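You operate a simulated robot arm through the tools that you are given. There is no shell and no other tool.

You run a simulated robot arm. Do the job below in one go: nothing can be reset, and whatever is moved stays where it is left.

## Task
Shut the fuser cover, tighten both screws, then plug the grey connector in.
Fine: use the yellow screwdriver and stand it back.

It is judged by the outcome, as a careful person would: the job done as asked, and still so three seconds after it is handed in. It fails if anything else is knocked over, pushed out of place, dropped, spilled or broken. A push-on lid holds only when it is set on centred and level and pressed home; a screw cap is set on level and turned clockwise until tight.

## Robot
A 6-joint arm with a two-finger parallel gripper, fixed in place. Base frame: the origin is on the floor under the middle of its stand, x ahead of it, y to its left, z up; the work surface is at about z = 0.84. Readings come in m, rad, newtons and seconds.
With the tool pointing down near the work surface it reaches from about 0.58 to 0.94 m from the base axis. Its first joint turns from -2.601 to 2.601 rad. Payload 3.43 kg.
Tool frame: the origin (TCP) lies between the finger pads and is the grasp point; the fingertips stand 0.034 m ahead of it; z points along the fingers, y is the line along which they close. The gripper opens to 0.128 m. The fingers are 0.024 m wide and 0.012 m thick; the gripper's body (0.048 by 0.13 m) begins 0.096 m behind the TCP.
Orientation is that of the tool frame in the base frame, as a unit quaternion [x, y, z, w]. With the fingers straight down and closing along the base's y, the tool's x points along the base's -x, its y along +y and its z along -z.

## Interface
- The arm moves only by the tool arm_command. Its argument "motion" is a list of rows, each an object of numbers (a shift or turn left out is 0, a gripper value left out holds the last): "wx", "wy", "wz": the turn, a rotation vector about the tool's x, y, z in units of 6 degrees (1.0 is 6 degrees); "x", "y", "z": the shift along the tool's x, y, z in units of 25 mm (1.0 is 25 mm); "hand": the opening, from 0 (shut) to 1 (fully open). In form: [{"wx": .., "wy": .., "wz": .., "x": .., "y": .., "z": .., "hand": ..}, ...]. A call has 1 to 20 rows; each row shifts and turns the commanded pose from where the row before left it, along the tool's axes as they then stand. A call with a number of a shift or a turn outside -1 to 1 is refused whole. Each row takes 0.2 s and may step no farther than 0.05 m and 0.15 rad from the row before; otherwise, or with a gripper value out of range, the whole call is refused. Where a pose cannot be reached the arm comes as near as it can. A force on the tool above 40 N (or 10 N above the force at the start of the call, whichever is more), or a blocked arm, ends the call early, and 0.2 s more pass. The fingers move at their own pace (about 0.108 m/s each) and stop on an object; they squeeze with about 21 N. The grip force told is the motor's: it shows also when the fingers shut on nothing. Time passes only in rows, and 0.2 s behind the last, so rows that do not move let the fingers close. It gives the time, the measured TCP pose, the force on the tool (base axes), the opening and the grip force at its end, in the units of the frame above (readings bear some noise), with the torque about the TCP (base axes, N m) and any sound that the robot's microphone picked up.
- Cameras (640 x 400 px; columns grow to the right, rows downward): "scene" is fixed at [0.0583, -0.6436, 1.6505]; the picture's right is [-0.16, -0.99, 0.00], its down [-0.76, 0.12, -0.64] and it looks along [0.63, -0.10, -0.77] (base axes); focal length 215 px, centre (320, 200). "wrist" rides on the gripper at [0.076, -0.011, -0.16] in the tool frame; the picture's right is [0.15, 0.99, 0.00], its down [-0.88, 0.13, -0.46] and it looks along [-0.45, 0.07, 0.89] (tool axes); focal length 234 px, centre (320, 200). There is no depth. A picture from a camera that has moved, and an enlarged one, comes with that camera's place and axes in the base frame and with its lens. The place of the scene camera against the robot may be out by one fixed shift of up to 0.012 m in any direction.
- get_image(camera): a new picture of that camera. No time passes.
- slide_trunk(by): slides the trunk up (or, below 0, down) by that many m; the arm rides with it, the base frame stays. It gives what a move gives, with no picture.
- enlarge(camera, box): a new picture of the part [left, top, right, bottom] of that camera's present view, enlarged. No time passes.
- sign_off(): hands the job in; it is judged then, once.

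Nothing tells you positions but the pictures and the camera data. Unless the task says otherwise, let go and move clear before handing in.

The tools are called after ">>>" as a command line: name --argument value ..., lists and objects as JSON in quotes. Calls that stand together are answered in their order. arm_command: Moves the arm, as the interface text tells. Its arguments: {"type":"object","properties":{"motion":{"type":"array"}},"required":["motion"]} The other tools are called the same way: slide_trunk (by) moves the trunk up or down; get_image (camera) takes a picture; enlarge (camera, box) takes an enlarged picture of a part of a camera's view; sign_off () hands the job in.

At the start:

```text
t: 0.0
eef_pos: [0.4844, -0.6663, 1.3642]
tool_rot: [0.0, 1.0, -0.007, 0.004]
wrist_force: [-0.4, 0.3, -1.1]
moment: [-0.02, 0.0, 0.03]
width: 0.128
finger_force: 0.1
trunk travel left (down, up): [-0.698, 0.012]
```

scene: 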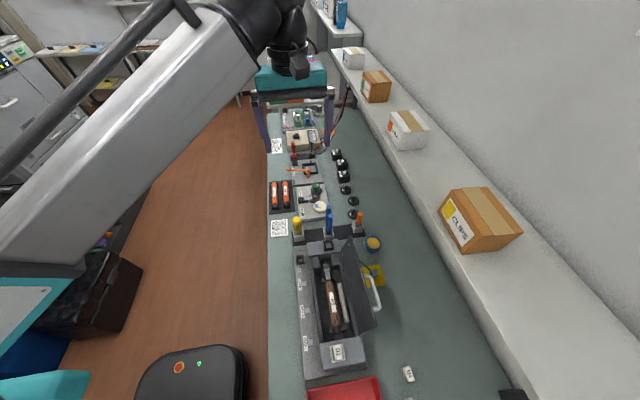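
wrist: 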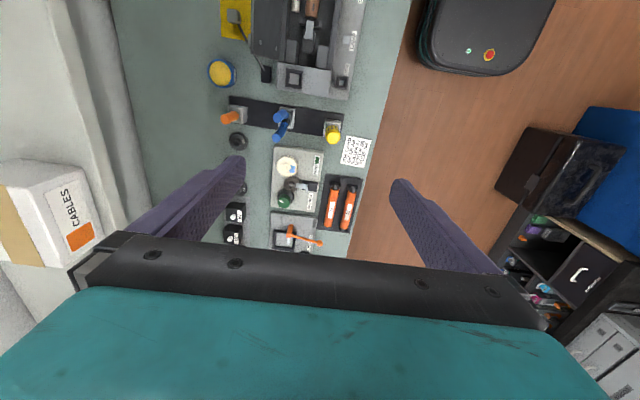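

I see a bench with a long grey printer-like unit with an open cover, a tool rack with orange, blue and yellow handles, and other panels. I'll take enlarged pictures first to find out what each thing is.

>>> enlarge --camera "scene" --box '[260, 200, 420, 300]'

>>> enlarge --camera "scene" --box '[260, 290, 420, 390]'

>>> enlarge --camera "scene" --box '[250, 95, 410, 195]'

>>> enlarge --camera "wrist" --box '[200, 0, 400, 125]'

>>> enlarge --camera "wrist" --box '[200, 90, 400, 250]'

```text
4.00 times, centred on (340, 250) of scene
camera zoom: at [0.0583, -0.6436, 1.6505], right [-0.16, -0.99, 0.0], down [-0.76, 0.12, -0.64], along [0.63, -0.1, -0.77], focal length 860 px, centre (240, 0)
```

zoom: 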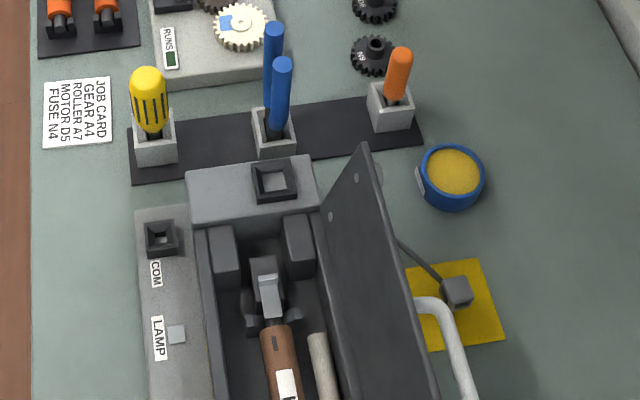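

```text
4.00 times, centred on (340, 340) of scene
camera zoom: at [0.0583, -0.6436, 1.6505], right [-0.16, -0.99, 0.0], down [-0.76, 0.12, -0.64], along [0.63, -0.1, -0.77], focal length 860 px, centre (240, -360)
```

zoom: 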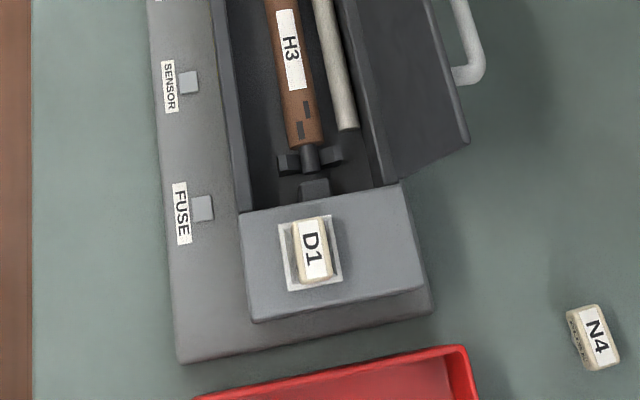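

```text
4.00 times, centred on (330, 145) of scene
camera zoom: at [0.0583, -0.6436, 1.6505], right [-0.16, -0.99, 0.0], down [-0.76, 0.12, -0.64], along [0.63, -0.1, -0.77], focal length 860 px, centre (280, 420)
```

zoom: 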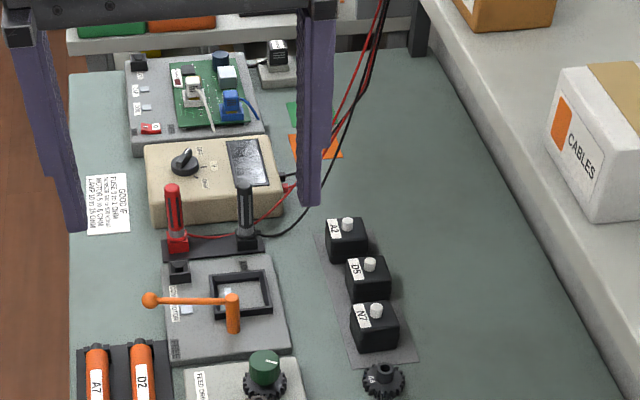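

```text
3.20 times, centred on (300, 62) of wrist
camera zoom: at [0.4057, -0.6746, 1.5239], right [-0.15, 0.99, -0.01], down [0.88, 0.14, 0.46], along [0.46, 0.05, -0.89], focal length 749 px, centre (384, 640)
```

zoom: 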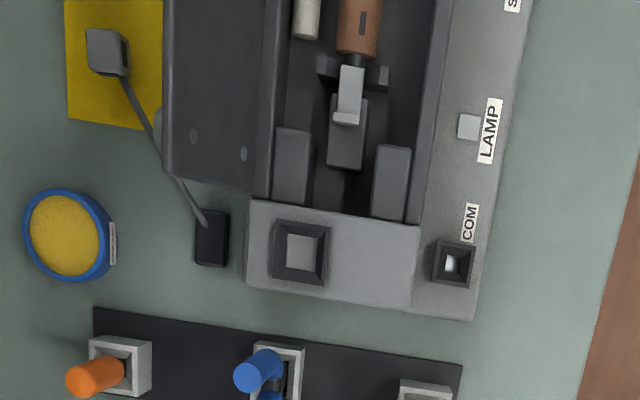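

```text
2.50 times, centred on (300, 170) of wrist
camera zoom: at [0.4057, -0.6746, 1.5239], right [-0.15, 0.99, -0.01], down [0.88, 0.14, 0.46], along [0.46, 0.05, -0.89], focal length 585 px, centre (370, 275)
```

zoom: 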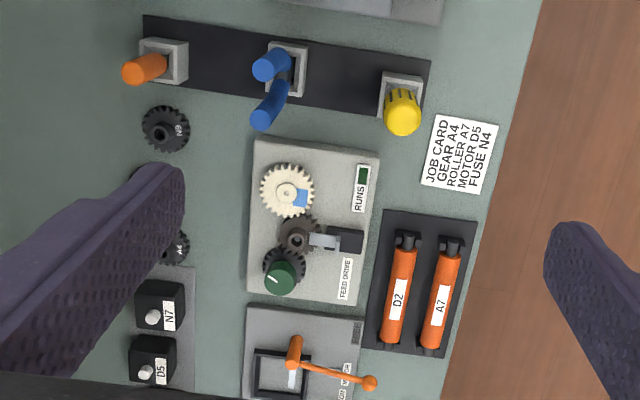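

The fuser unit seems to be the long grey box at about x 0.05–0.45, y −0.72, with its dark cover standing open on the −y side. I'll move the wrist camera over it, staying high, for a closer look.

>>> arm_command --motion '[{"x": 1}, {"x": 1}, {"x": 1}, {"x": 1}, {"x": 1}, {"x": 1}, {"x": 1}, {"x": 1}]'

```text
t: 1.8
eef_pos: [0.288, -0.6774, 1.3346]
tool_rot: [0.0, 1.0, -0.012, 0.007]
wrist_force: [0.9, 0.2, 0.1]
moment: [0.03, -0.01, 0.0]
width: 0.128
finger_force: 0.0
out of reach, approached as far as the arm can: row 3, 4, 5, 6, 7, 8
trunk travel left (down, up): [-0.698, 0.012]
```

The pose came out a little low but close. I'll look from here and then lower.

>>> get_image --camera "wrist"

>>> get_image --camera "scene"

```text
taken
camera wrist: at [0.2094, -0.6856, 1.4948], right [-0.15, 0.99, -0.03], down [0.87, 0.14, 0.46], along [0.46, 0.05, -0.89], focal length 234 px, centre (320, 200)
```

wrist: 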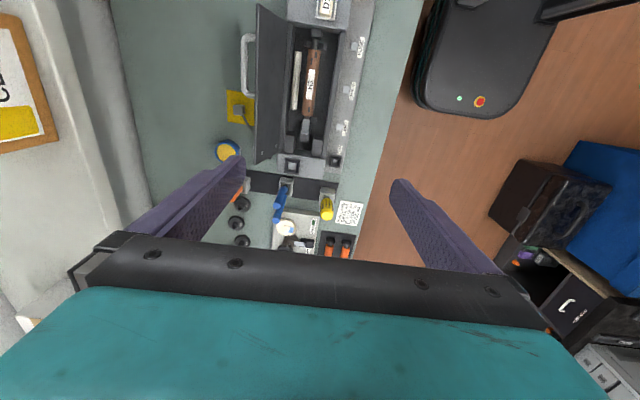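

```text
taken
```

scene: 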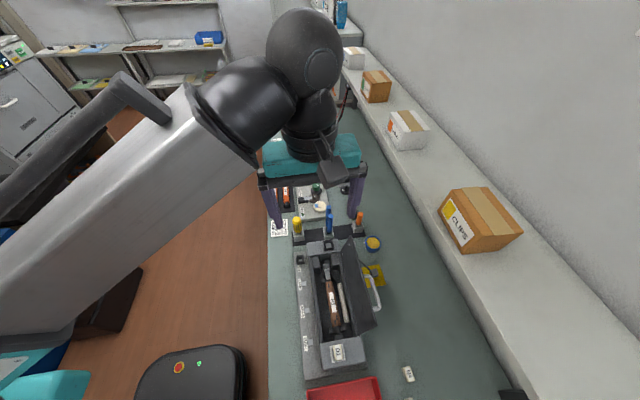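

Now lowering to get a nearer view, still well above the open cover.

>>> arm_command --motion '[{"z": 1}, {"z": 1}, {"z": 1}, {"z": 1}, {"z": 1, "x": 0.5}, {"z": 1, "x": 0.5}, {"x": 0.5}]'

>>> get_image --camera "wrist"

>>> enlarge --camera "wrist" --box '[180, 80, 380, 205]'

>>> enlarge --camera "wrist" --box '[180, 0, 380, 125]'

```text
t: 3.4
eef_pos: [0.2531, -0.6797, 1.1858]
tool_rot: [0.0, 1.0, -0.007, 0.005]
wrist_force: [0.6, 0.1, -0.2]
moment: [-0.02, -0.01, -0.02]
width: 0.1282
finger_force: 0.1
trunk travel left (down, up): [-0.698, 0.012]
```

```text
taken
camera wrist: at [0.175, -0.689, 1.3452], right [-0.15, 0.99, -0.02], down [0.88, 0.14, 0.46], along [0.46, 0.05, -0.89], focal length 234 px, centre (320, 200)
```

wrist: 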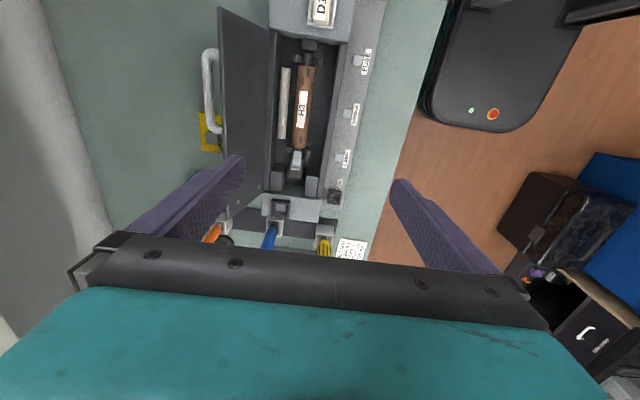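

```text
3.20 times, centred on (280, 142) of wrist
camera zoom: at [0.175, -0.689, 1.3452], right [-0.15, 0.99, -0.02], down [0.88, 0.14, 0.46], along [0.46, 0.05, -0.89], focal length 749 px, centre (448, 384)
```

zoom: 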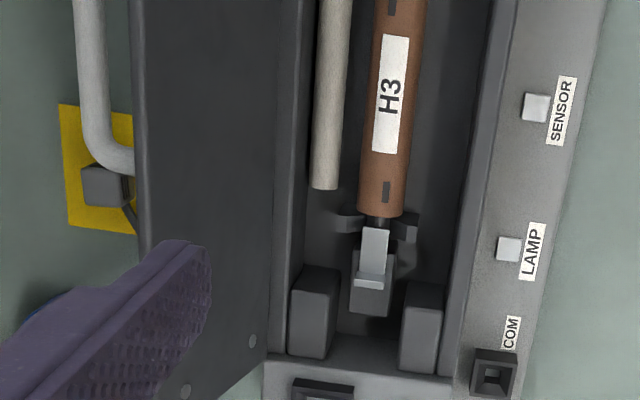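

```text
3.20 times, centred on (280, 62) of wrist
camera zoom: at [0.175, -0.689, 1.3452], right [-0.15, 0.99, -0.02], down [0.88, 0.14, 0.46], along [0.46, 0.05, -0.89], focal length 749 px, centre (448, 640)
```

zoom: 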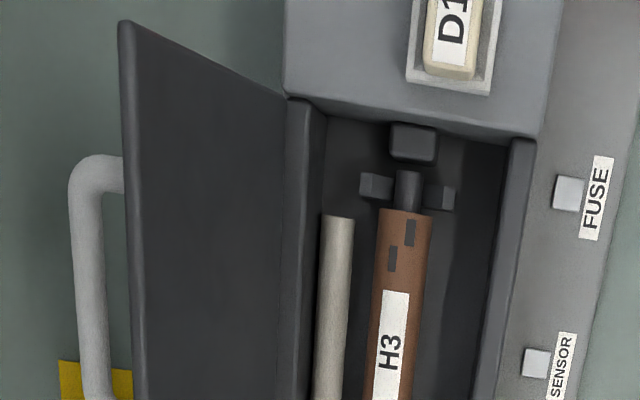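

The cover is hinged on the −y side with a handle on its outer face. Two captive screws near its +x end line up with two posts in the box. Next I'll look closely at the sockets, the grey connector and the tool rack.

>>> arm_command --motion '[{"x": -1, "z": 0.5}, {"x": -1, "z": 0.8}, {"x": -1, "z": 0.8}, {"z": 0.8}, {"z": 0.5}]'

>>> get_image --camera "wrist"

>>> enlarge --camera "wrist" --box '[200, 120, 360, 220]'

>>> enlarge --camera "wrist" --box '[160, 20, 320, 120]'

>>> enlarge --camera "wrist" --box '[260, 160, 420, 260]'

```text
t: 4.6
eef_pos: [0.3282, -0.6817, 1.1021]
tool_rot: [0.0, 1.0, -0.006, 0.004]
wrist_force: [0.3, -0.4, -0.5]
moment: [-0.01, 0.02, 0.02]
width: 0.128
finger_force: 0.0
trunk travel left (down, up): [-0.698, 0.012]
```

```text
taken
camera wrist: at [0.2513, -0.69, 1.2607], right [-0.15, 0.99, -0.02], down [0.88, 0.14, 0.46], along [0.46, 0.05, -0.89], focal length 234 px, centre (320, 200)
```

wrist: 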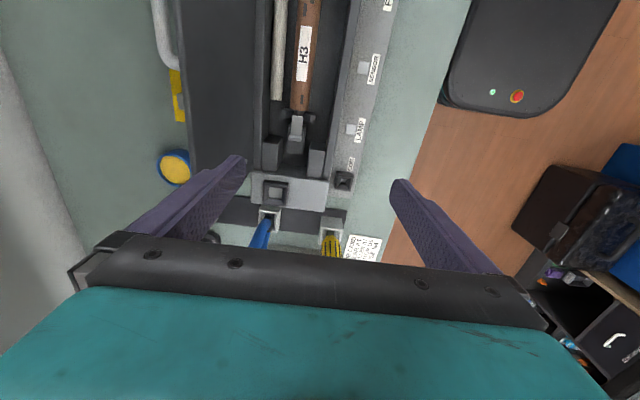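

```text
4.00 times, centred on (280, 170) of wrist
camera zoom: at [0.2513, -0.69, 1.2607], right [-0.15, 0.99, -0.02], down [0.88, 0.14, 0.46], along [0.46, 0.05, -0.89], focal length 937 px, centre (480, 320)
```

zoom: 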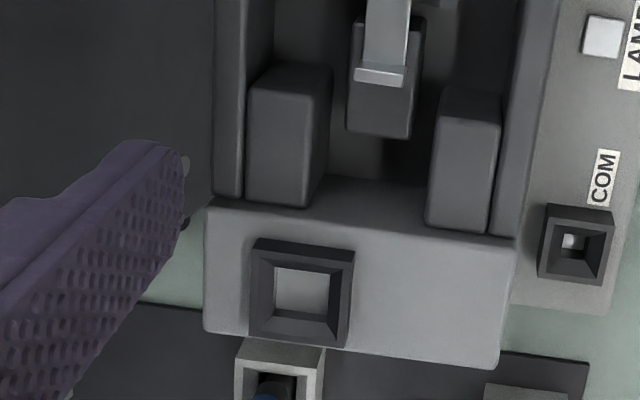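

```text
4.00 times, centred on (240, 70) of wrist
camera zoom: at [0.2513, -0.69, 1.2607], right [-0.15, 0.99, -0.02], down [0.88, 0.14, 0.46], along [0.46, 0.05, -0.89], focal length 937 px, centre (640, 720)
```

zoom: 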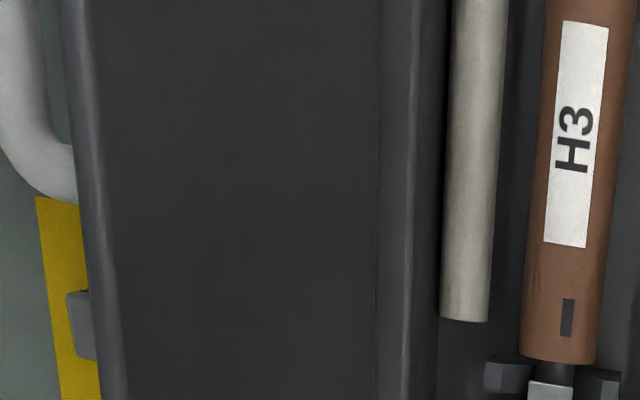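

```text
4.00 times, centred on (340, 210) of wrist
camera zoom: at [0.2513, -0.69, 1.2607], right [-0.15, 0.99, -0.02], down [0.88, 0.14, 0.46], along [0.46, 0.05, -0.89], focal length 937 px, centre (240, 160)
```

zoom: 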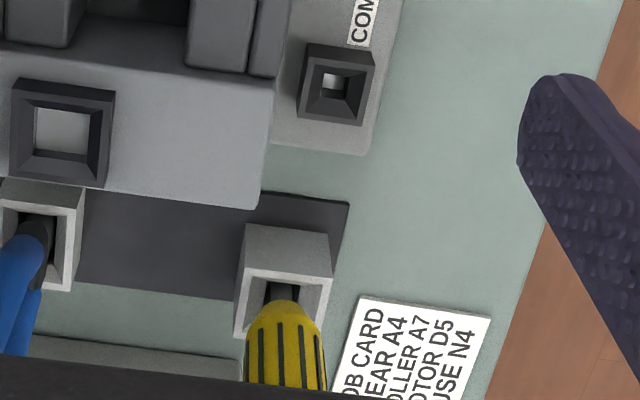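

The larger black-framed socket on the end block at about (0.417, −0.740, 0.94) suits the grey connector, and the small COM one is a probe socket. The open cover's hinge is near y −0.771, z 0.93, with its free edge at about z 1.05. I'll close the fingers and go over the cover to its outer side.

>>> arm_command --motion '[{"z": -1, "hand": 0}, {"z": -0.6, "hand": 0}, {"y": -1}, {"y": -1}, {"y": -1}, {"y": -1}, {"y": -1}, {"y": -1}, {"y": -0.6}, {}]'

>>> get_image --camera "wrist"

>>> get_image --camera "scene"

>>> enlarge --camera "wrist" --box '[240, 120, 440, 245]'

>>> enlarge --camera "wrist" --box '[240, 0, 440, 125]'

```text
t: 6.8
eef_pos: [0.3257, -0.8399, 1.1422]
tool_rot: [0.0, 1.0, -0.008, 0.005]
wrist_force: [0.2, 0.1, 0.2]
moment: [-0.03, 0.0, -0.01]
width: 0.0001
finger_force: 20.7
out of reach, approached as far as the arm can: row 9
trunk travel left (down, up): [-0.698, 0.012]
```

```text
taken
camera wrist: at [0.2487, -0.849, 1.3022], right [-0.15, 0.99, -0.02], down [0.88, 0.14, 0.46], along [0.46, 0.05, -0.89], focal length 234 px, centre (320, 200)
```

wrist: 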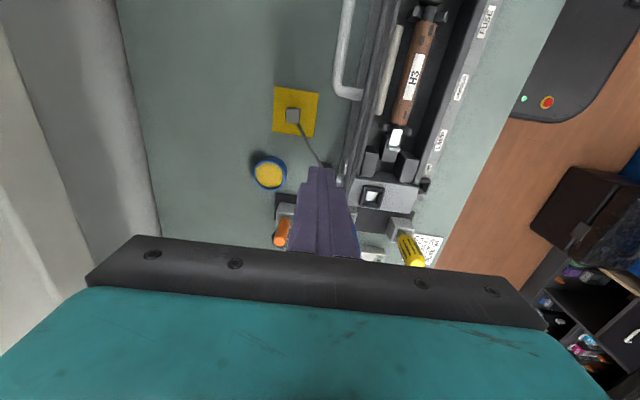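

```text
taken
```

scene: 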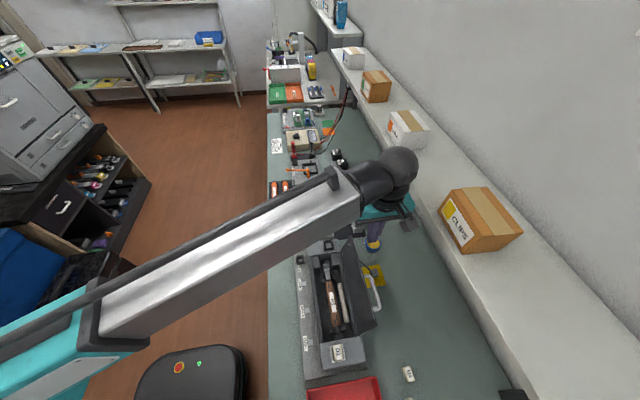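

```text
3.20 times, centred on (340, 182) of wrist
camera zoom: at [0.2487, -0.849, 1.3022], right [-0.15, 0.99, -0.02], down [0.88, 0.14, 0.46], along [0.46, 0.05, -0.89], focal length 749 px, centre (256, 256)
```

zoom: 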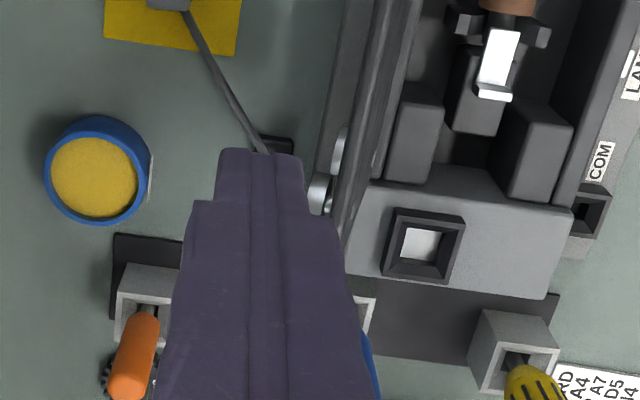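

```text
3.20 times, centred on (340, 62) of wrist
camera zoom: at [0.2487, -0.849, 1.3022], right [-0.15, 0.99, -0.02], down [0.88, 0.14, 0.46], along [0.46, 0.05, -0.89], focal length 749 px, centre (256, 640)
```

zoom: 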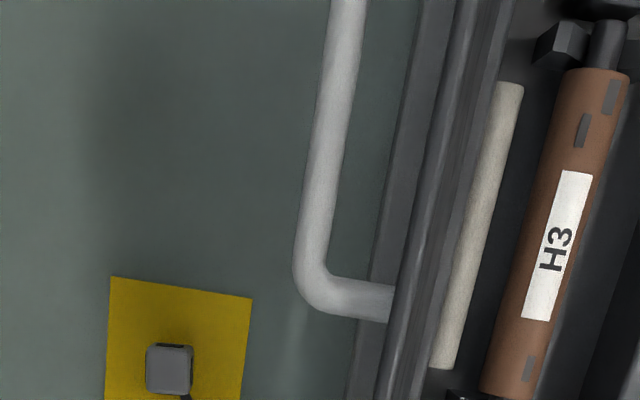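

The finger is just outside the cover, about 0.03 m clear. The two silver screws stick out of its outer face near x 0.376, and the handle is near x 0.19–0.27, so x ≈ 0.326 is a free spot to push. I'll go down beside the cover and start pushing it toward +y.

>>> arm_command --motion '[{"z": 1}, {"z": 1}, {"z": 1}, {"z": 0.4}, {}]'

>>> enlarge --camera "wrist" --box '[240, 120, 440, 245]'

>>> enlarge --camera "scene" --box '[290, 190, 450, 290]'

```text
t: 8.0
eef_pos: [0.3268, -0.8414, 1.0581]
tool_rot: [0.0, 1.0, -0.007, 0.004]
wrist_force: [0.0, 0.4, 0.0]
moment: [-0.01, 0.01, 0.0]
width: 0.0
finger_force: 21.1
trunk travel left (down, up): [-0.698, 0.012]
```

```text
3.20 times, centred on (340, 182) of wrist
camera zoom: at [0.2496, -0.8501, 1.2171], right [-0.15, 0.99, -0.02], down [0.88, 0.14, 0.46], along [0.46, 0.05, -0.89], focal length 749 px, centre (256, 256)
```

zoom: 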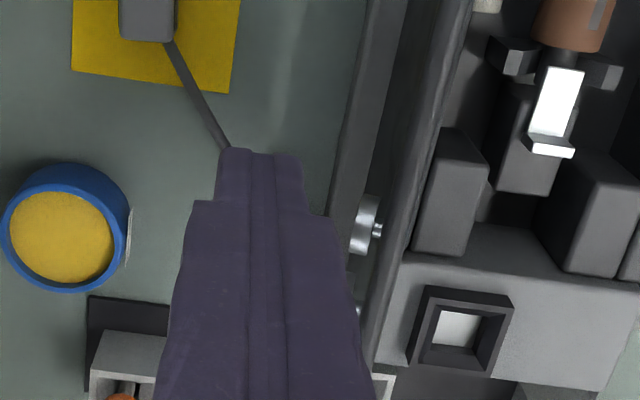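

```text
4.00 times, centred on (370, 240) of scene
camera zoom: at [0.0583, -0.6436, 1.6505], right [-0.16, -0.99, 0.0], down [-0.76, 0.12, -0.64], along [0.63, -0.1, -0.77], focal length 860 px, centre (120, 40)
```

zoom: 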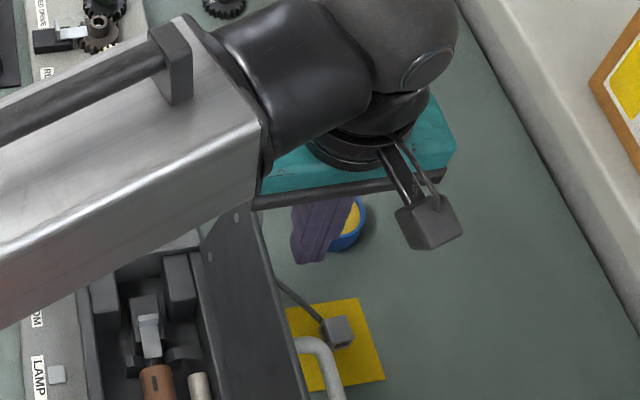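

I'm outside the cover with the fingertips at about z 1.024. Now I push it toward +y in small steps.

>>> arm_command --motion '[{"y": 0.4}, {"y": 0.4}, {"y": 0.4}, {"y": 0.4}, {"y": 0.4}, {}]'

>>> get_image --camera "wrist"

```text
t: 9.4
eef_pos: [0.3278, -0.791, 1.0565]
tool_rot: [0.0, 1.0, -0.007, 0.004]
wrist_force: [-0.1, -0.5, 0.4]
moment: [0.02, 0.02, 0.01]
width: 0.0
finger_force: 20.9
trunk travel left (down, up): [-0.698, 0.012]
```

```text
taken
camera wrist: at [0.2497, -0.7995, 1.2166], right [-0.15, 0.99, -0.01], down [0.88, 0.14, 0.46], along [0.46, 0.05, -0.89], focal length 234 px, centre (320, 200)
```

wrist: 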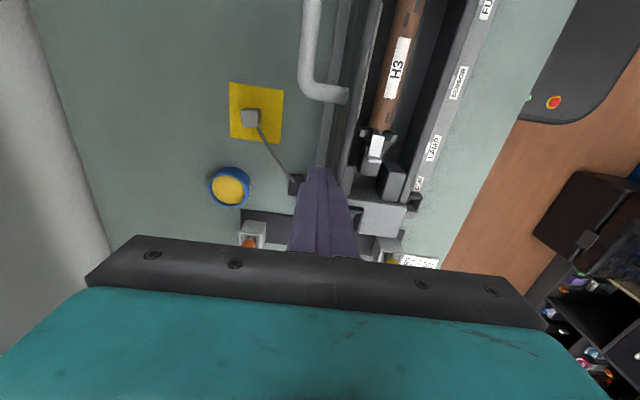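

The cover is now about upright, with almost no force. I'll follow its arc onward toward +y, coming down slightly.

>>> arm_command --motion '[{"y": 0.5}, {"y": 0.5}, {"y": 0.32, "z": 0.09}, {"y": 0.32, "z": 0.09}, {"y": 0.3, "z": 0.14}, {"y": 0.3, "z": 0.14}, {}]'

>>> get_image --camera "wrist"

>>> enlarge --camera "scene" --box '[290, 210, 450, 310]'

```text
t: 11.0
eef_pos: [0.3273, -0.7358, 1.0448]
tool_rot: [0.0, 1.0, -0.007, 0.004]
wrist_force: [-1.0, 0.7, 0.1]
moment: [0.02, 0.01, 0.0]
width: 0.0
finger_force: 21.1
trunk travel left (down, up): [-0.698, 0.012]
```

```text
taken
camera wrist: at [0.2498, -0.7436, 1.2045], right [-0.15, 0.99, -0.01], down [0.88, 0.14, 0.46], along [0.46, 0.05, -0.89], focal length 234 px, centre (320, 200)
```

wrist: 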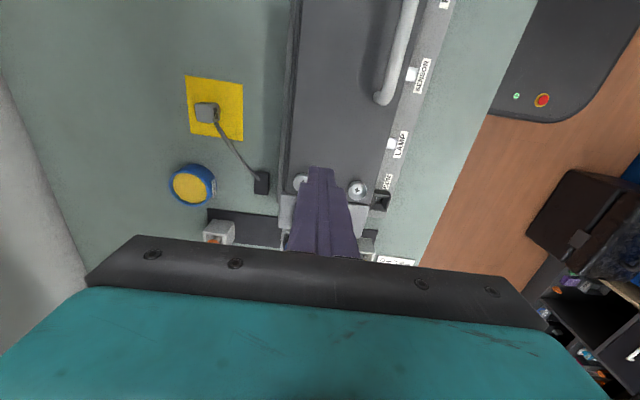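

```text
4.00 times, centred on (370, 260) of scene
camera zoom: at [0.0583, -0.6436, 1.6505], right [-0.16, -0.99, 0.0], down [-0.76, 0.12, -0.64], along [0.63, -0.1, -0.77], focal length 860 px, centre (120, -40)
```

zoom: 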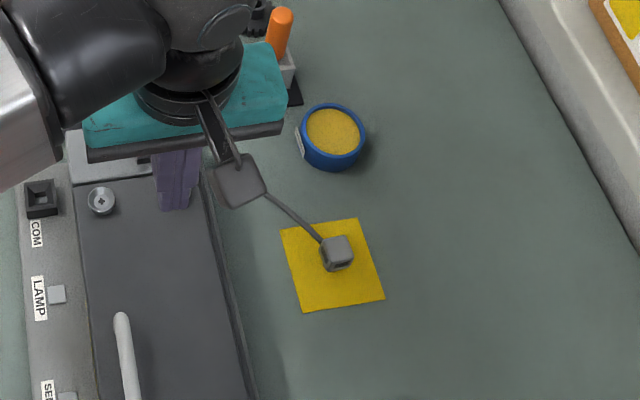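

The cover has swung over and looks shut, with both cross-head screws on top. I'll raise the hand and open the fingers to check that it's seated.

>>> arm_command --motion '[{"z": -1}, {"z": -1}, {"z": -0.5, "x": 1, "y": 1, "hand": 1}, {"x": 0.5, "y": 1, "hand": 1}, {"hand": 1}, {"hand": 1}]'

>>> get_image --camera "wrist"

>>> enlarge --camera "wrist" --box '[220, 130, 380, 230]'

>>> enlarge --camera "wrist" --box '[200, 20, 360, 120]'

>>> enlarge --camera "scene" --box '[270, 230, 430, 380]'

```text
t: 12.4
eef_pos: [0.2876, -0.6856, 1.1083]
tool_rot: [0.0, 1.0, -0.007, 0.004]
wrist_force: [0.0, 0.2, -0.2]
moment: [0.01, -0.02, 0.02]
width: 0.1279
finger_force: 0.2
trunk travel left (down, up): [-0.698, 0.012]
```

```text
taken
camera wrist: at [0.2112, -0.6927, 1.2668], right [-0.15, 0.99, -0.01], down [0.88, 0.14, 0.46], along [0.46, 0.05, -0.89], focal length 234 px, centre (320, 200)
```

wrist: 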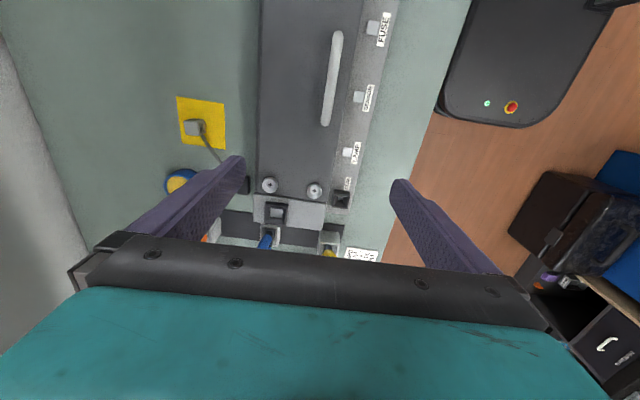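

```text
4.00 times, centred on (300, 180) of wrist
camera zoom: at [0.2112, -0.6927, 1.2668], right [-0.15, 0.99, -0.01], down [0.88, 0.14, 0.46], along [0.46, 0.05, -0.89], focal length 937 px, centre (400, 280)
```

zoom: 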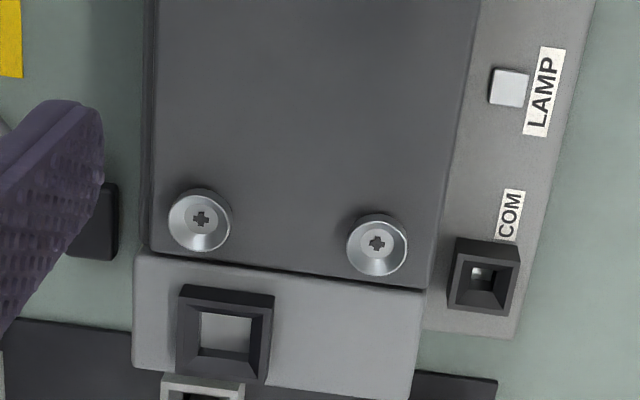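

```text
4.00 times, centred on (280, 70) of wrist
camera zoom: at [0.2112, -0.6927, 1.2668], right [-0.15, 0.99, -0.01], down [0.88, 0.14, 0.46], along [0.46, 0.05, -0.89], focal length 937 px, centre (480, 720)
```

zoom: 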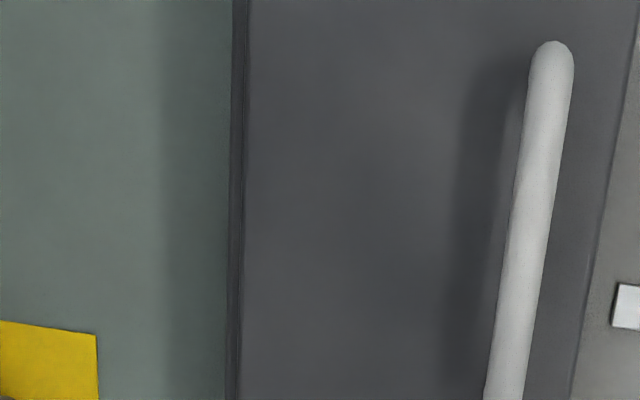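

```text
2.67 times, centred on (350, 305) of scene
camera zoom: at [0.0583, -0.6436, 1.6505], right [-0.16, -0.99, 0.0], down [-0.76, 0.12, -0.64], along [0.63, -0.1, -0.77], focal length 574 px, centre (240, -80)
```

zoom: 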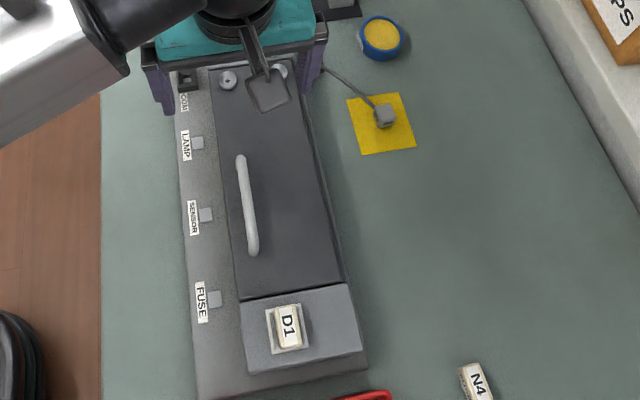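

The cover lies flat and shut. The yellow screwdriver stands in its holder at about (0.51, −0.637), with its handle top near z 1.01. I'll hover over it for a better fix.

>>> arm_command --motion '[{"x": -1, "y": 0.25}, {"x": -1, "y": 0.25}, {"x": -1, "y": 0.25}, {"x": -1, "y": 0.25}, {"x": -1, "y": 0.25}, {"x": -1, "y": 0.25}, {"x": -1, "y": 0.25}, {"x": -0.4, "y": 0.2}, {}]'

>>> get_image --camera "wrist"

>>> enlarge --camera "wrist" --box '[240, 110, 400, 210]'

>>> enlarge --camera "scene" --box '[260, 190, 360, 270]'

```text
t: 14.4
eef_pos: [0.474, -0.638, 1.1076]
tool_rot: [0.0, 1.0, -0.007, 0.005]
wrist_force: [0.1, -0.4, 0.0]
moment: [-0.03, 0.01, -0.02]
width: 0.1282
finger_force: 0.0
trunk travel left (down, up): [-0.698, 0.012]
```

```text
taken
camera wrist: at [0.3965, -0.6451, 1.2669], right [-0.15, 0.99, -0.02], down [0.88, 0.14, 0.46], along [0.46, 0.05, -0.89], focal length 234 px, centre (320, 200)
```

wrist: 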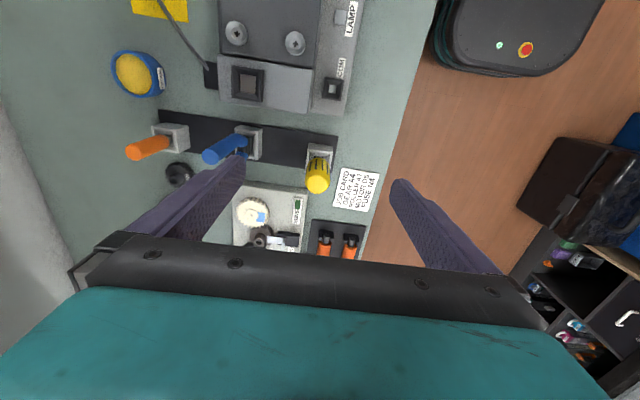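

```text
4.00 times, centred on (320, 160) of wrist
camera zoom: at [0.3965, -0.6451, 1.2669], right [-0.15, 0.99, -0.02], down [0.88, 0.14, 0.46], along [0.46, 0.05, -0.89], focal length 937 px, centre (320, 360)
```

zoom: 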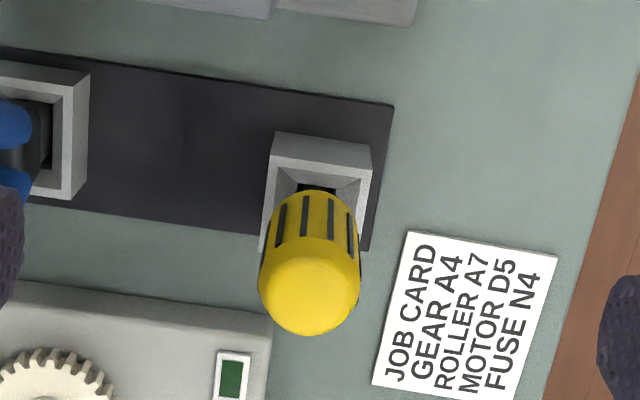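

```text
5.00 times, centred on (310, 230) of scene
camera zoom: at [0.0583, -0.6436, 1.6505], right [-0.16, -0.99, 0.0], down [-0.76, 0.12, -0.64], along [0.63, -0.1, -0.77], focal length 1076 px, centre (370, 50)
```

zoom: 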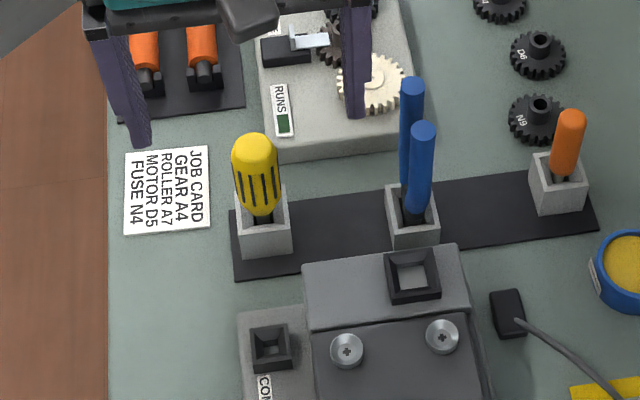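

The yellow handle is about 32 mm wide and upright, with its top at about (0.513, −0.636, 0.99). I'll centre over it and partly close the fingers so they keep clear of its neighbours.

>>> arm_command --motion '[{"x": -0.8, "y": 0.1, "hand": 0.6}, {"x": -0.76, "hand": 0.6}, {"hand": 0.6}, {}]'

>>> get_image --camera "wrist"

>>> enlarge --camera "wrist" --box '[240, 100, 400, 200]'

```text
t: 15.4
eef_pos: [0.5132, -0.6339, 1.1076]
tool_rot: [-0.001, 1.0, -0.006, 0.005]
wrist_force: [0.0, -0.4, -0.8]
moment: [-0.01, 0.01, -0.02]
width: 0.0769
finger_force: 0.2
trunk travel left (down, up): [-0.698, 0.012]
```

```text
taken
camera wrist: at [0.4348, -0.6423, 1.267], right [-0.15, 0.99, -0.02], down [0.88, 0.14, 0.46], along [0.46, 0.05, -0.89], focal length 234 px, centre (320, 200)
```

wrist: 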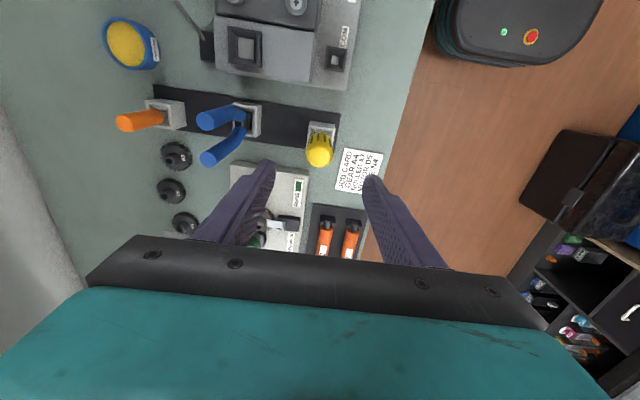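

```text
4.00 times, centred on (320, 150) of wrist
camera zoom: at [0.4348, -0.6423, 1.267], right [-0.15, 0.99, -0.02], down [0.88, 0.14, 0.46], along [0.46, 0.05, -0.89], focal length 937 px, centre (320, 400)
```

zoom: 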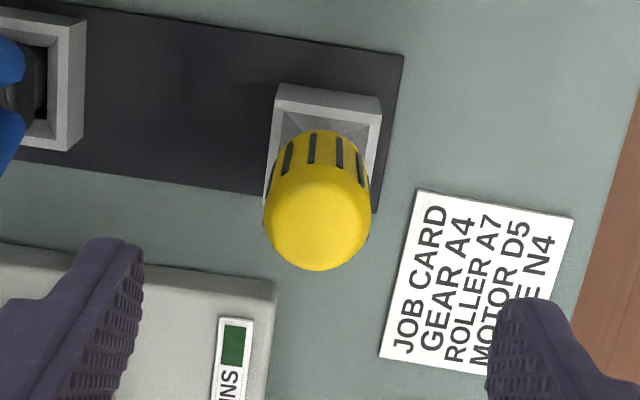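

The hand is centred sideways. I'll come down to just above the handle top and check the fore-aft alignment there.

>>> arm_command --motion '[{"z": 1}, {"z": 1}, {"z": 0.2}, {}]'

>>> enlarge --camera "wrist" --box '[240, 110, 400, 210]'

>>> enlarge --camera "scene" --box '[260, 170, 360, 270]'

```text
t: 16.4
eef_pos: [0.5143, -0.635, 1.052]
tool_rot: [0.0, 1.0, -0.007, 0.005]
wrist_force: [0.2, 0.4, 0.8]
moment: [-0.02, 0.0, 0.01]
width: 0.0769
finger_force: 0.0
trunk travel left (down, up): [-0.698, 0.012]
```

```text
4.00 times, centred on (320, 160) of wrist
camera zoom: at [0.4354, -0.6436, 1.2119], right [-0.15, 0.99, -0.02], down [0.88, 0.14, 0.46], along [0.46, 0.05, -0.89], focal length 937 px, centre (320, 360)
```

zoom: 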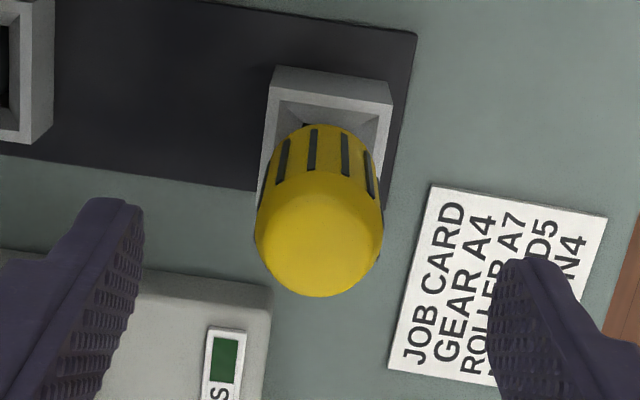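

```text
4.00 times, centred on (310, 220) of scene
camera zoom: at [0.0583, -0.6436, 1.6505], right [-0.16, -0.99, 0.0], down [-0.76, 0.12, -0.64], along [0.63, -0.1, -0.77], focal length 860 px, centre (360, 120)
```

zoom: 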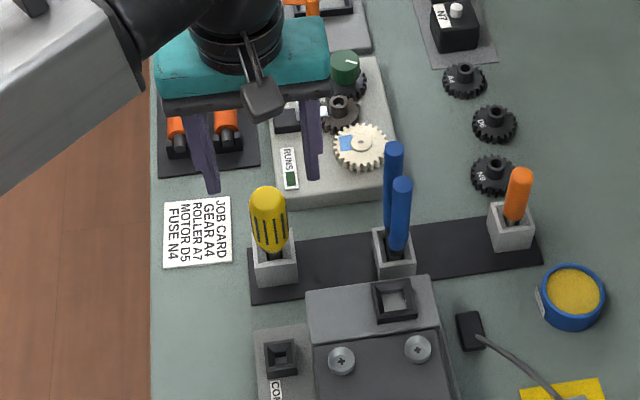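

The handle is within about 1 mm of the tool axis, with its top near z 1.004. I'll take out the 1° tool tilt, go down around the handle and grip it.

>>> arm_command --motion '[{"wx": -0.13, "wy": 0.09}, {"z": 1}, {"z": 1}, {"z": 1}, {"z": 0.5}, {}]'

>>> enlarge --camera "wrist" --box '[240, 110, 400, 210]'

```text
t: 17.8
eef_pos: [0.5135, -0.6343, 0.9656]
tool_rot: [0.0, 1.0, 0.0, 0.001]
wrist_force: [0.2, -0.3, 0.6]
moment: [0.03, 0.01, -0.03]
width: 0.0766
finger_force: 0.0
trunk travel left (down, up): [-0.698, 0.012]
```

```text
4.00 times, centred on (320, 160) of wrist
camera zoom: at [0.4376, -0.6452, 1.1243], right [-0.15, 0.99, 0.0], down [0.88, 0.13, 0.46], along [0.45, 0.07, -0.89], focal length 937 px, centre (320, 360)
```

zoom: 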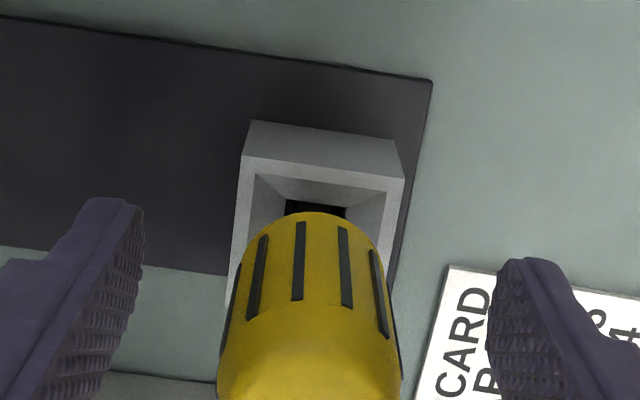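

The handle is slightly toward −y of the fingers, so I'll shift 1.5 mm and close on it.

>>> arm_command --motion '[{"y": -0.06}, {"hand": 0}, {"hand": 0}, {"hand": 0}, {"hand": 0}]'

>>> enlarge --camera "wrist" --box '[240, 110, 400, 210]'

```text
t: 19.0
eef_pos: [0.5141, -0.6355, 0.9643]
tool_rot: [0.001, 1.0, 0.001, 0.0]
wrist_force: [-0.9, 0.8, 0.3]
moment: [0.04, 0.03, 0.03]
width: 0.0353
finger_force: 21.0
trunk travel left (down, up): [-0.698, 0.012]
```

```text
4.00 times, centred on (320, 160) of wrist
camera zoom: at [0.4376, -0.6467, 1.1247], right [-0.15, 0.99, 0.0], down [0.88, 0.13, 0.46], along [0.45, 0.07, -0.89], focal length 937 px, centre (320, 360)
```

zoom: 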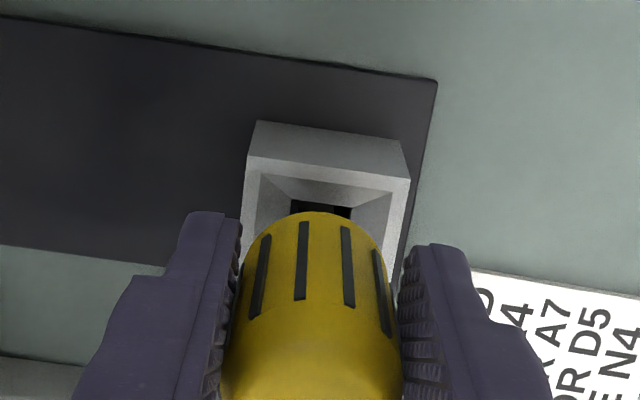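

The screwdriver is gripped, at 35 mm width. Its stand pose is TCP (0.514, −0.6355, 0.964). I'm lifting it straight up out of the holder.

>>> arm_command --motion '[{"z": -0.5}, {"z": -1}, {"z": -1}, {"z": -1}, {"z": -1}, {"z": -1}, {"z": -0.5}, {}]'

>>> get_image --camera "wrist"

>>> enlarge --camera "scene" --box '[230, 150, 390, 250]'

>>> enlarge --camera "wrist" --box '[240, 80, 400, 180]'

```text
t: 20.8
eef_pos: [0.5135, -0.6345, 1.1165]
tool_rot: [0.0, 1.0, 0.0, 0.0]
wrist_force: [0.5, 0.0, -1.2]
moment: [0.0, -0.01, 0.01]
width: 0.0351
finger_force: 21.2
trunk travel left (down, up): [-0.698, 0.012]
```

```text
taken
camera wrist: at [0.4373, -0.6462, 1.2756], right [-0.15, 0.99, 0.0], down [0.88, 0.13, 0.46], along [0.45, 0.07, -0.89], focal length 234 px, centre (320, 200)
```

wrist: 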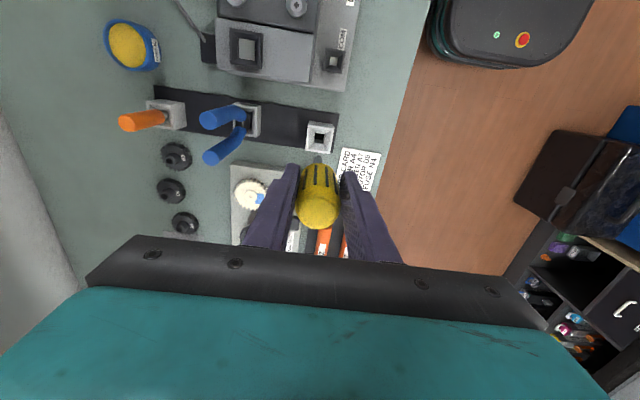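

```text
4.00 times, centred on (310, 200) of scene
camera zoom: at [0.0583, -0.6436, 1.6505], right [-0.16, -0.99, 0.0], down [-0.76, 0.12, -0.64], along [0.63, -0.1, -0.77], focal length 860 px, centre (360, 200)
```

zoom: 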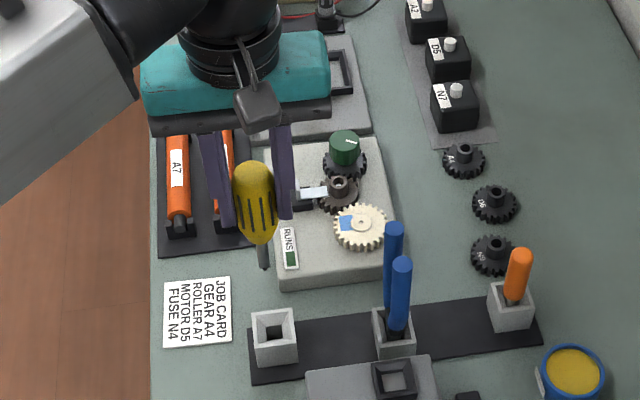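

```text
4.00 times, centred on (320, 130) of wrist
camera zoom: at [0.4373, -0.6462, 1.2756], right [-0.15, 0.99, 0.0], down [0.88, 0.13, 0.46], along [0.45, 0.07, -0.89], focal length 937 px, centre (320, 480)
```

zoom: 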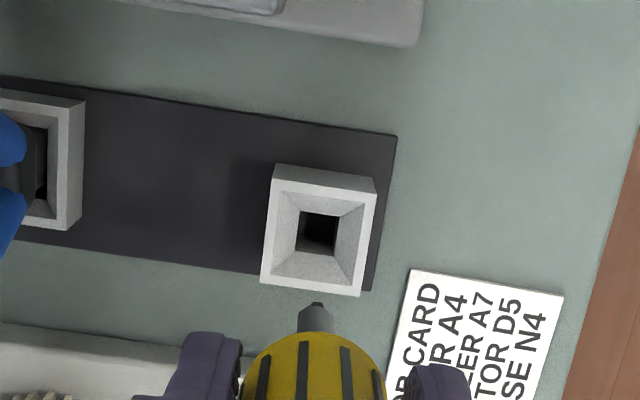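

The screwdriver is out, with its tip about 0.098 m below the TCP and on the tool axis. The screws are at about (0.3665, −0.7525) and (0.366, −0.684), head tops near z 0.94. I'll go over the nearer one and check the alignment from above.

>>> arm_command --motion '[{"x": 0.9, "y": -0.33}, {"x": 1, "y": -0.33}, {"x": 1, "y": -0.33}, {"x": 1, "y": -0.33}, {"x": 1, "y": -0.33}, {"x": 1, "y": -0.33}, {}]'

>>> get_image --camera "wrist"

>>> enlarge --camera "wrist" --box '[240, 90, 400, 190]'

```text
t: 22.4
eef_pos: [0.3649, -0.6852, 1.1168]
tool_rot: [0.001, 1.0, 0.0, 0.0]
wrist_force: [-0.4, 0.6, -1.0]
moment: [0.01, 0.03, 0.02]
width: 0.0354
finger_force: 21.3
trunk travel left (down, up): [-0.698, 0.012]
```

```text
taken
camera wrist: at [0.2898, -0.6954, 1.2758], right [-0.15, 0.99, 0.0], down [0.88, 0.13, 0.46], along [0.45, 0.07, -0.89], focal length 234 px, centre (320, 200)
```

wrist: 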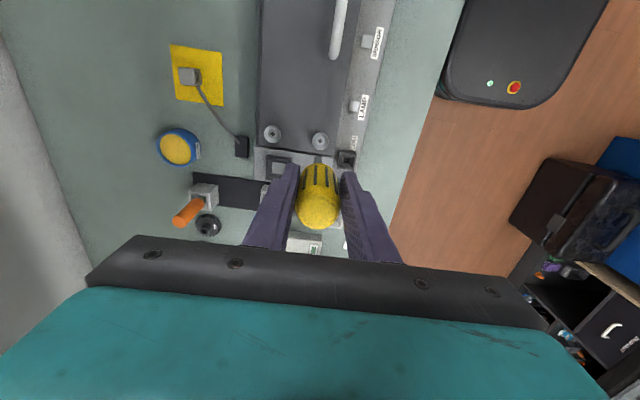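

```text
4.00 times, centred on (320, 140) of wrist
camera zoom: at [0.2898, -0.6954, 1.2758], right [-0.15, 0.99, 0.0], down [0.88, 0.13, 0.46], along [0.45, 0.07, -0.89], focal length 937 px, centre (320, 440)
```

zoom: 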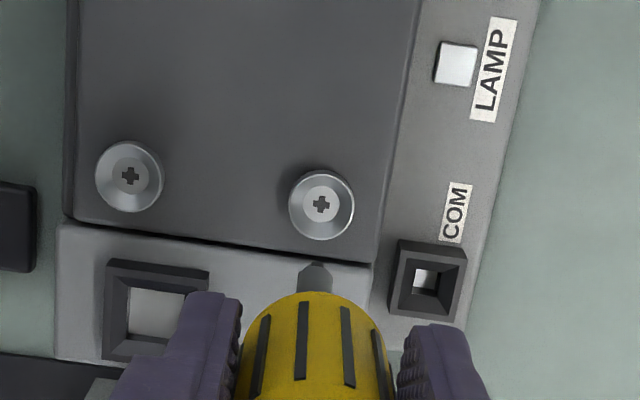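

The screw is about 2 mm off the tool axis. I'll correct that and go down to about 15 mm above the head, then look again.

>>> arm_command --motion '[{"x": -0.085, "y": 0.055, "z": 0.5}, {"z": 1}, {"z": 1}, {}]'

>>> enlarge --camera "wrist" --box '[270, 110, 370, 172]'

>>> enlarge --camera "scene" --box '[290, 210, 370, 260]'

```text
t: 23.4
eef_pos: [0.3683, -0.6809, 1.0548]
tool_rot: [0.0, 1.0, -0.001, 0.001]
wrist_force: [-0.6, 0.5, 17.6]
moment: [-0.07, -0.12, 0.01]
width: 0.0358
finger_force: 21.1
trunk travel left (down, up): [-0.698, 0.012]
```

```text
6.40 times, centred on (320, 141) of wrist
camera zoom: at [0.2918, -0.6926, 1.2151], right [-0.15, 0.99, 0.0], down [0.88, 0.13, 0.46], along [0.45, 0.07, -0.89], focal length 1499 px, centre (320, 578)
```

zoom: 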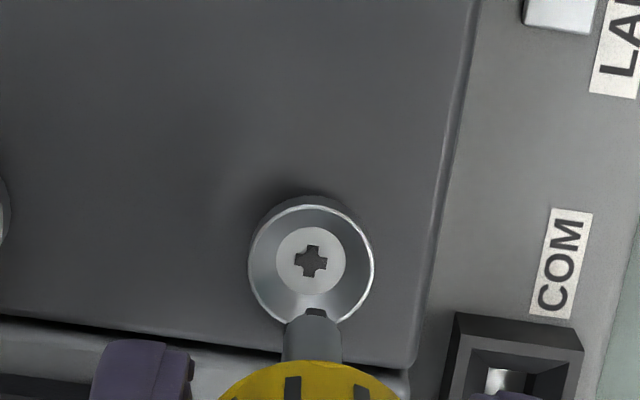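

```text
8.00 times, centred on (330, 235) of scene
camera zoom: at [0.0583, -0.6436, 1.6505], right [-0.16, -0.99, 0.0], down [-0.76, 0.12, -0.64], along [0.63, -0.1, -0.77], focal length 1721 px, centre (240, -80)
```

zoom: 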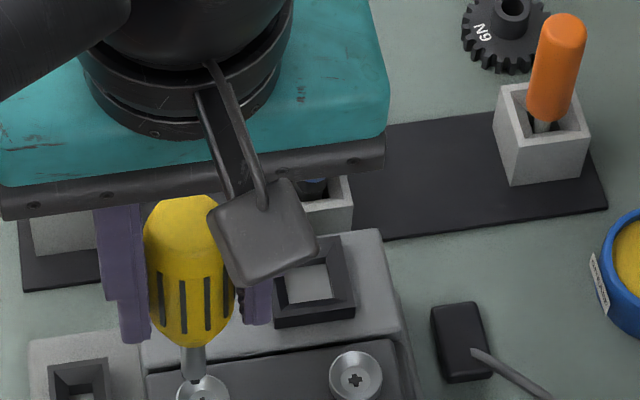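

The force rose to 17.6 N, so the tip has touched the screw head's dished rim early and isn't in the cross. I'll back off a little and look from both cameras.

>>> arm_command --motion '[{"z": -0.5}, {}]'

>>> enlarge --camera "wrist" --box '[270, 110, 370, 172]'

>>> enlarge --camera "scene" --box '[290, 220, 370, 270]'

```text
t: 24.0
eef_pos: [0.3692, -0.683, 1.0661]
tool_rot: [0.0, 1.0, 0.0, 0.0]
wrist_force: [-0.3, -0.1, -1.7]
moment: [0.02, 0.03, -0.02]
width: 0.0357
finger_force: 21.3
trunk travel left (down, up): [-0.698, 0.012]
```

```text
6.40 times, centred on (320, 141) of wrist
camera zoom: at [0.2923, -0.6945, 1.2253], right [-0.15, 0.99, 0.0], down [0.88, 0.13, 0.46], along [0.45, 0.07, -0.89], focal length 1499 px, centre (320, 578)
```

zoom: 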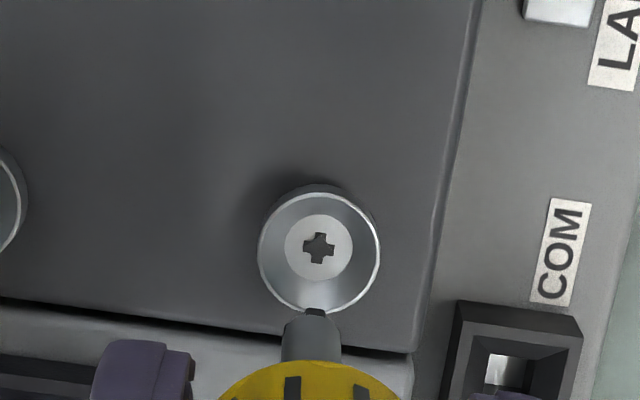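

```text
8.00 times, centred on (330, 245) of scene
camera zoom: at [0.0583, -0.6436, 1.6505], right [-0.16, -0.99, 0.0], down [-0.76, 0.12, -0.64], along [0.63, -0.1, -0.77], focal length 1721 px, centre (240, -160)
```

zoom: 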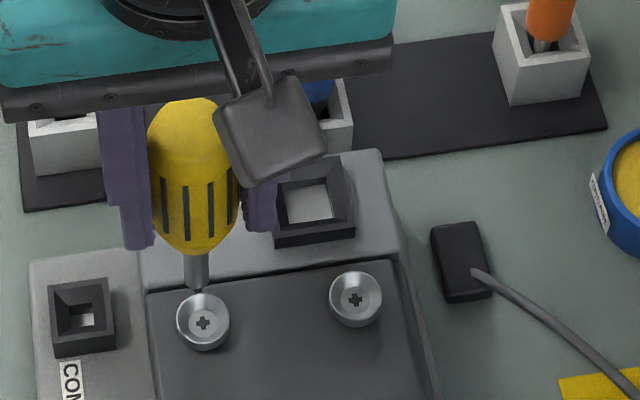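

This makes sense if the screwdriver sits about 6–7 mm off my tool axis in +x: the empty holder's centre is at x ≈ 0.521 and I gripped at 0.514, and the tip is really about 0.115 m below the TCP. It's cleaner to set it back in its holder and grip it again on centre.

>>> arm_command --motion '[{"z": -1}, {"z": -1}, {"x": -0.97, "y": 0.32}, {"x": -0.97, "y": 0.32}, {"x": -0.97, "y": 0.32}, {"x": -0.97, "y": 0.32}, {"x": -0.97, "y": 0.32}, {"x": -0.97, "y": 0.32}, {}]'

>>> enlarge --camera "wrist" --box '[240, 80, 400, 180]'

```text
t: 26.0
eef_pos: [0.5133, -0.6353, 1.1158]
tool_rot: [0.0, 1.0, 0.0, -0.001]
wrist_force: [-0.4, -1.0, -0.6]
moment: [-0.01, 0.02, -0.02]
width: 0.0356
finger_force: 20.9
trunk travel left (down, up): [-0.698, 0.012]
```

```text
4.00 times, centred on (320, 130) of wrist
camera zoom: at [0.4372, -0.647, 1.2757], right [-0.15, 0.99, 0.0], down [0.88, 0.13, 0.46], along [0.45, 0.07, -0.89], focal length 937 px, centre (320, 480)
```

zoom: 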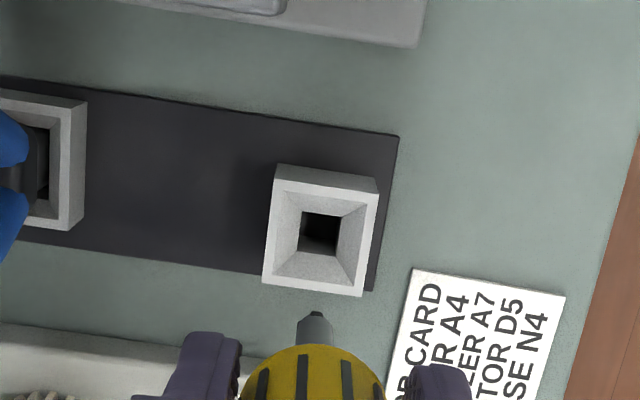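

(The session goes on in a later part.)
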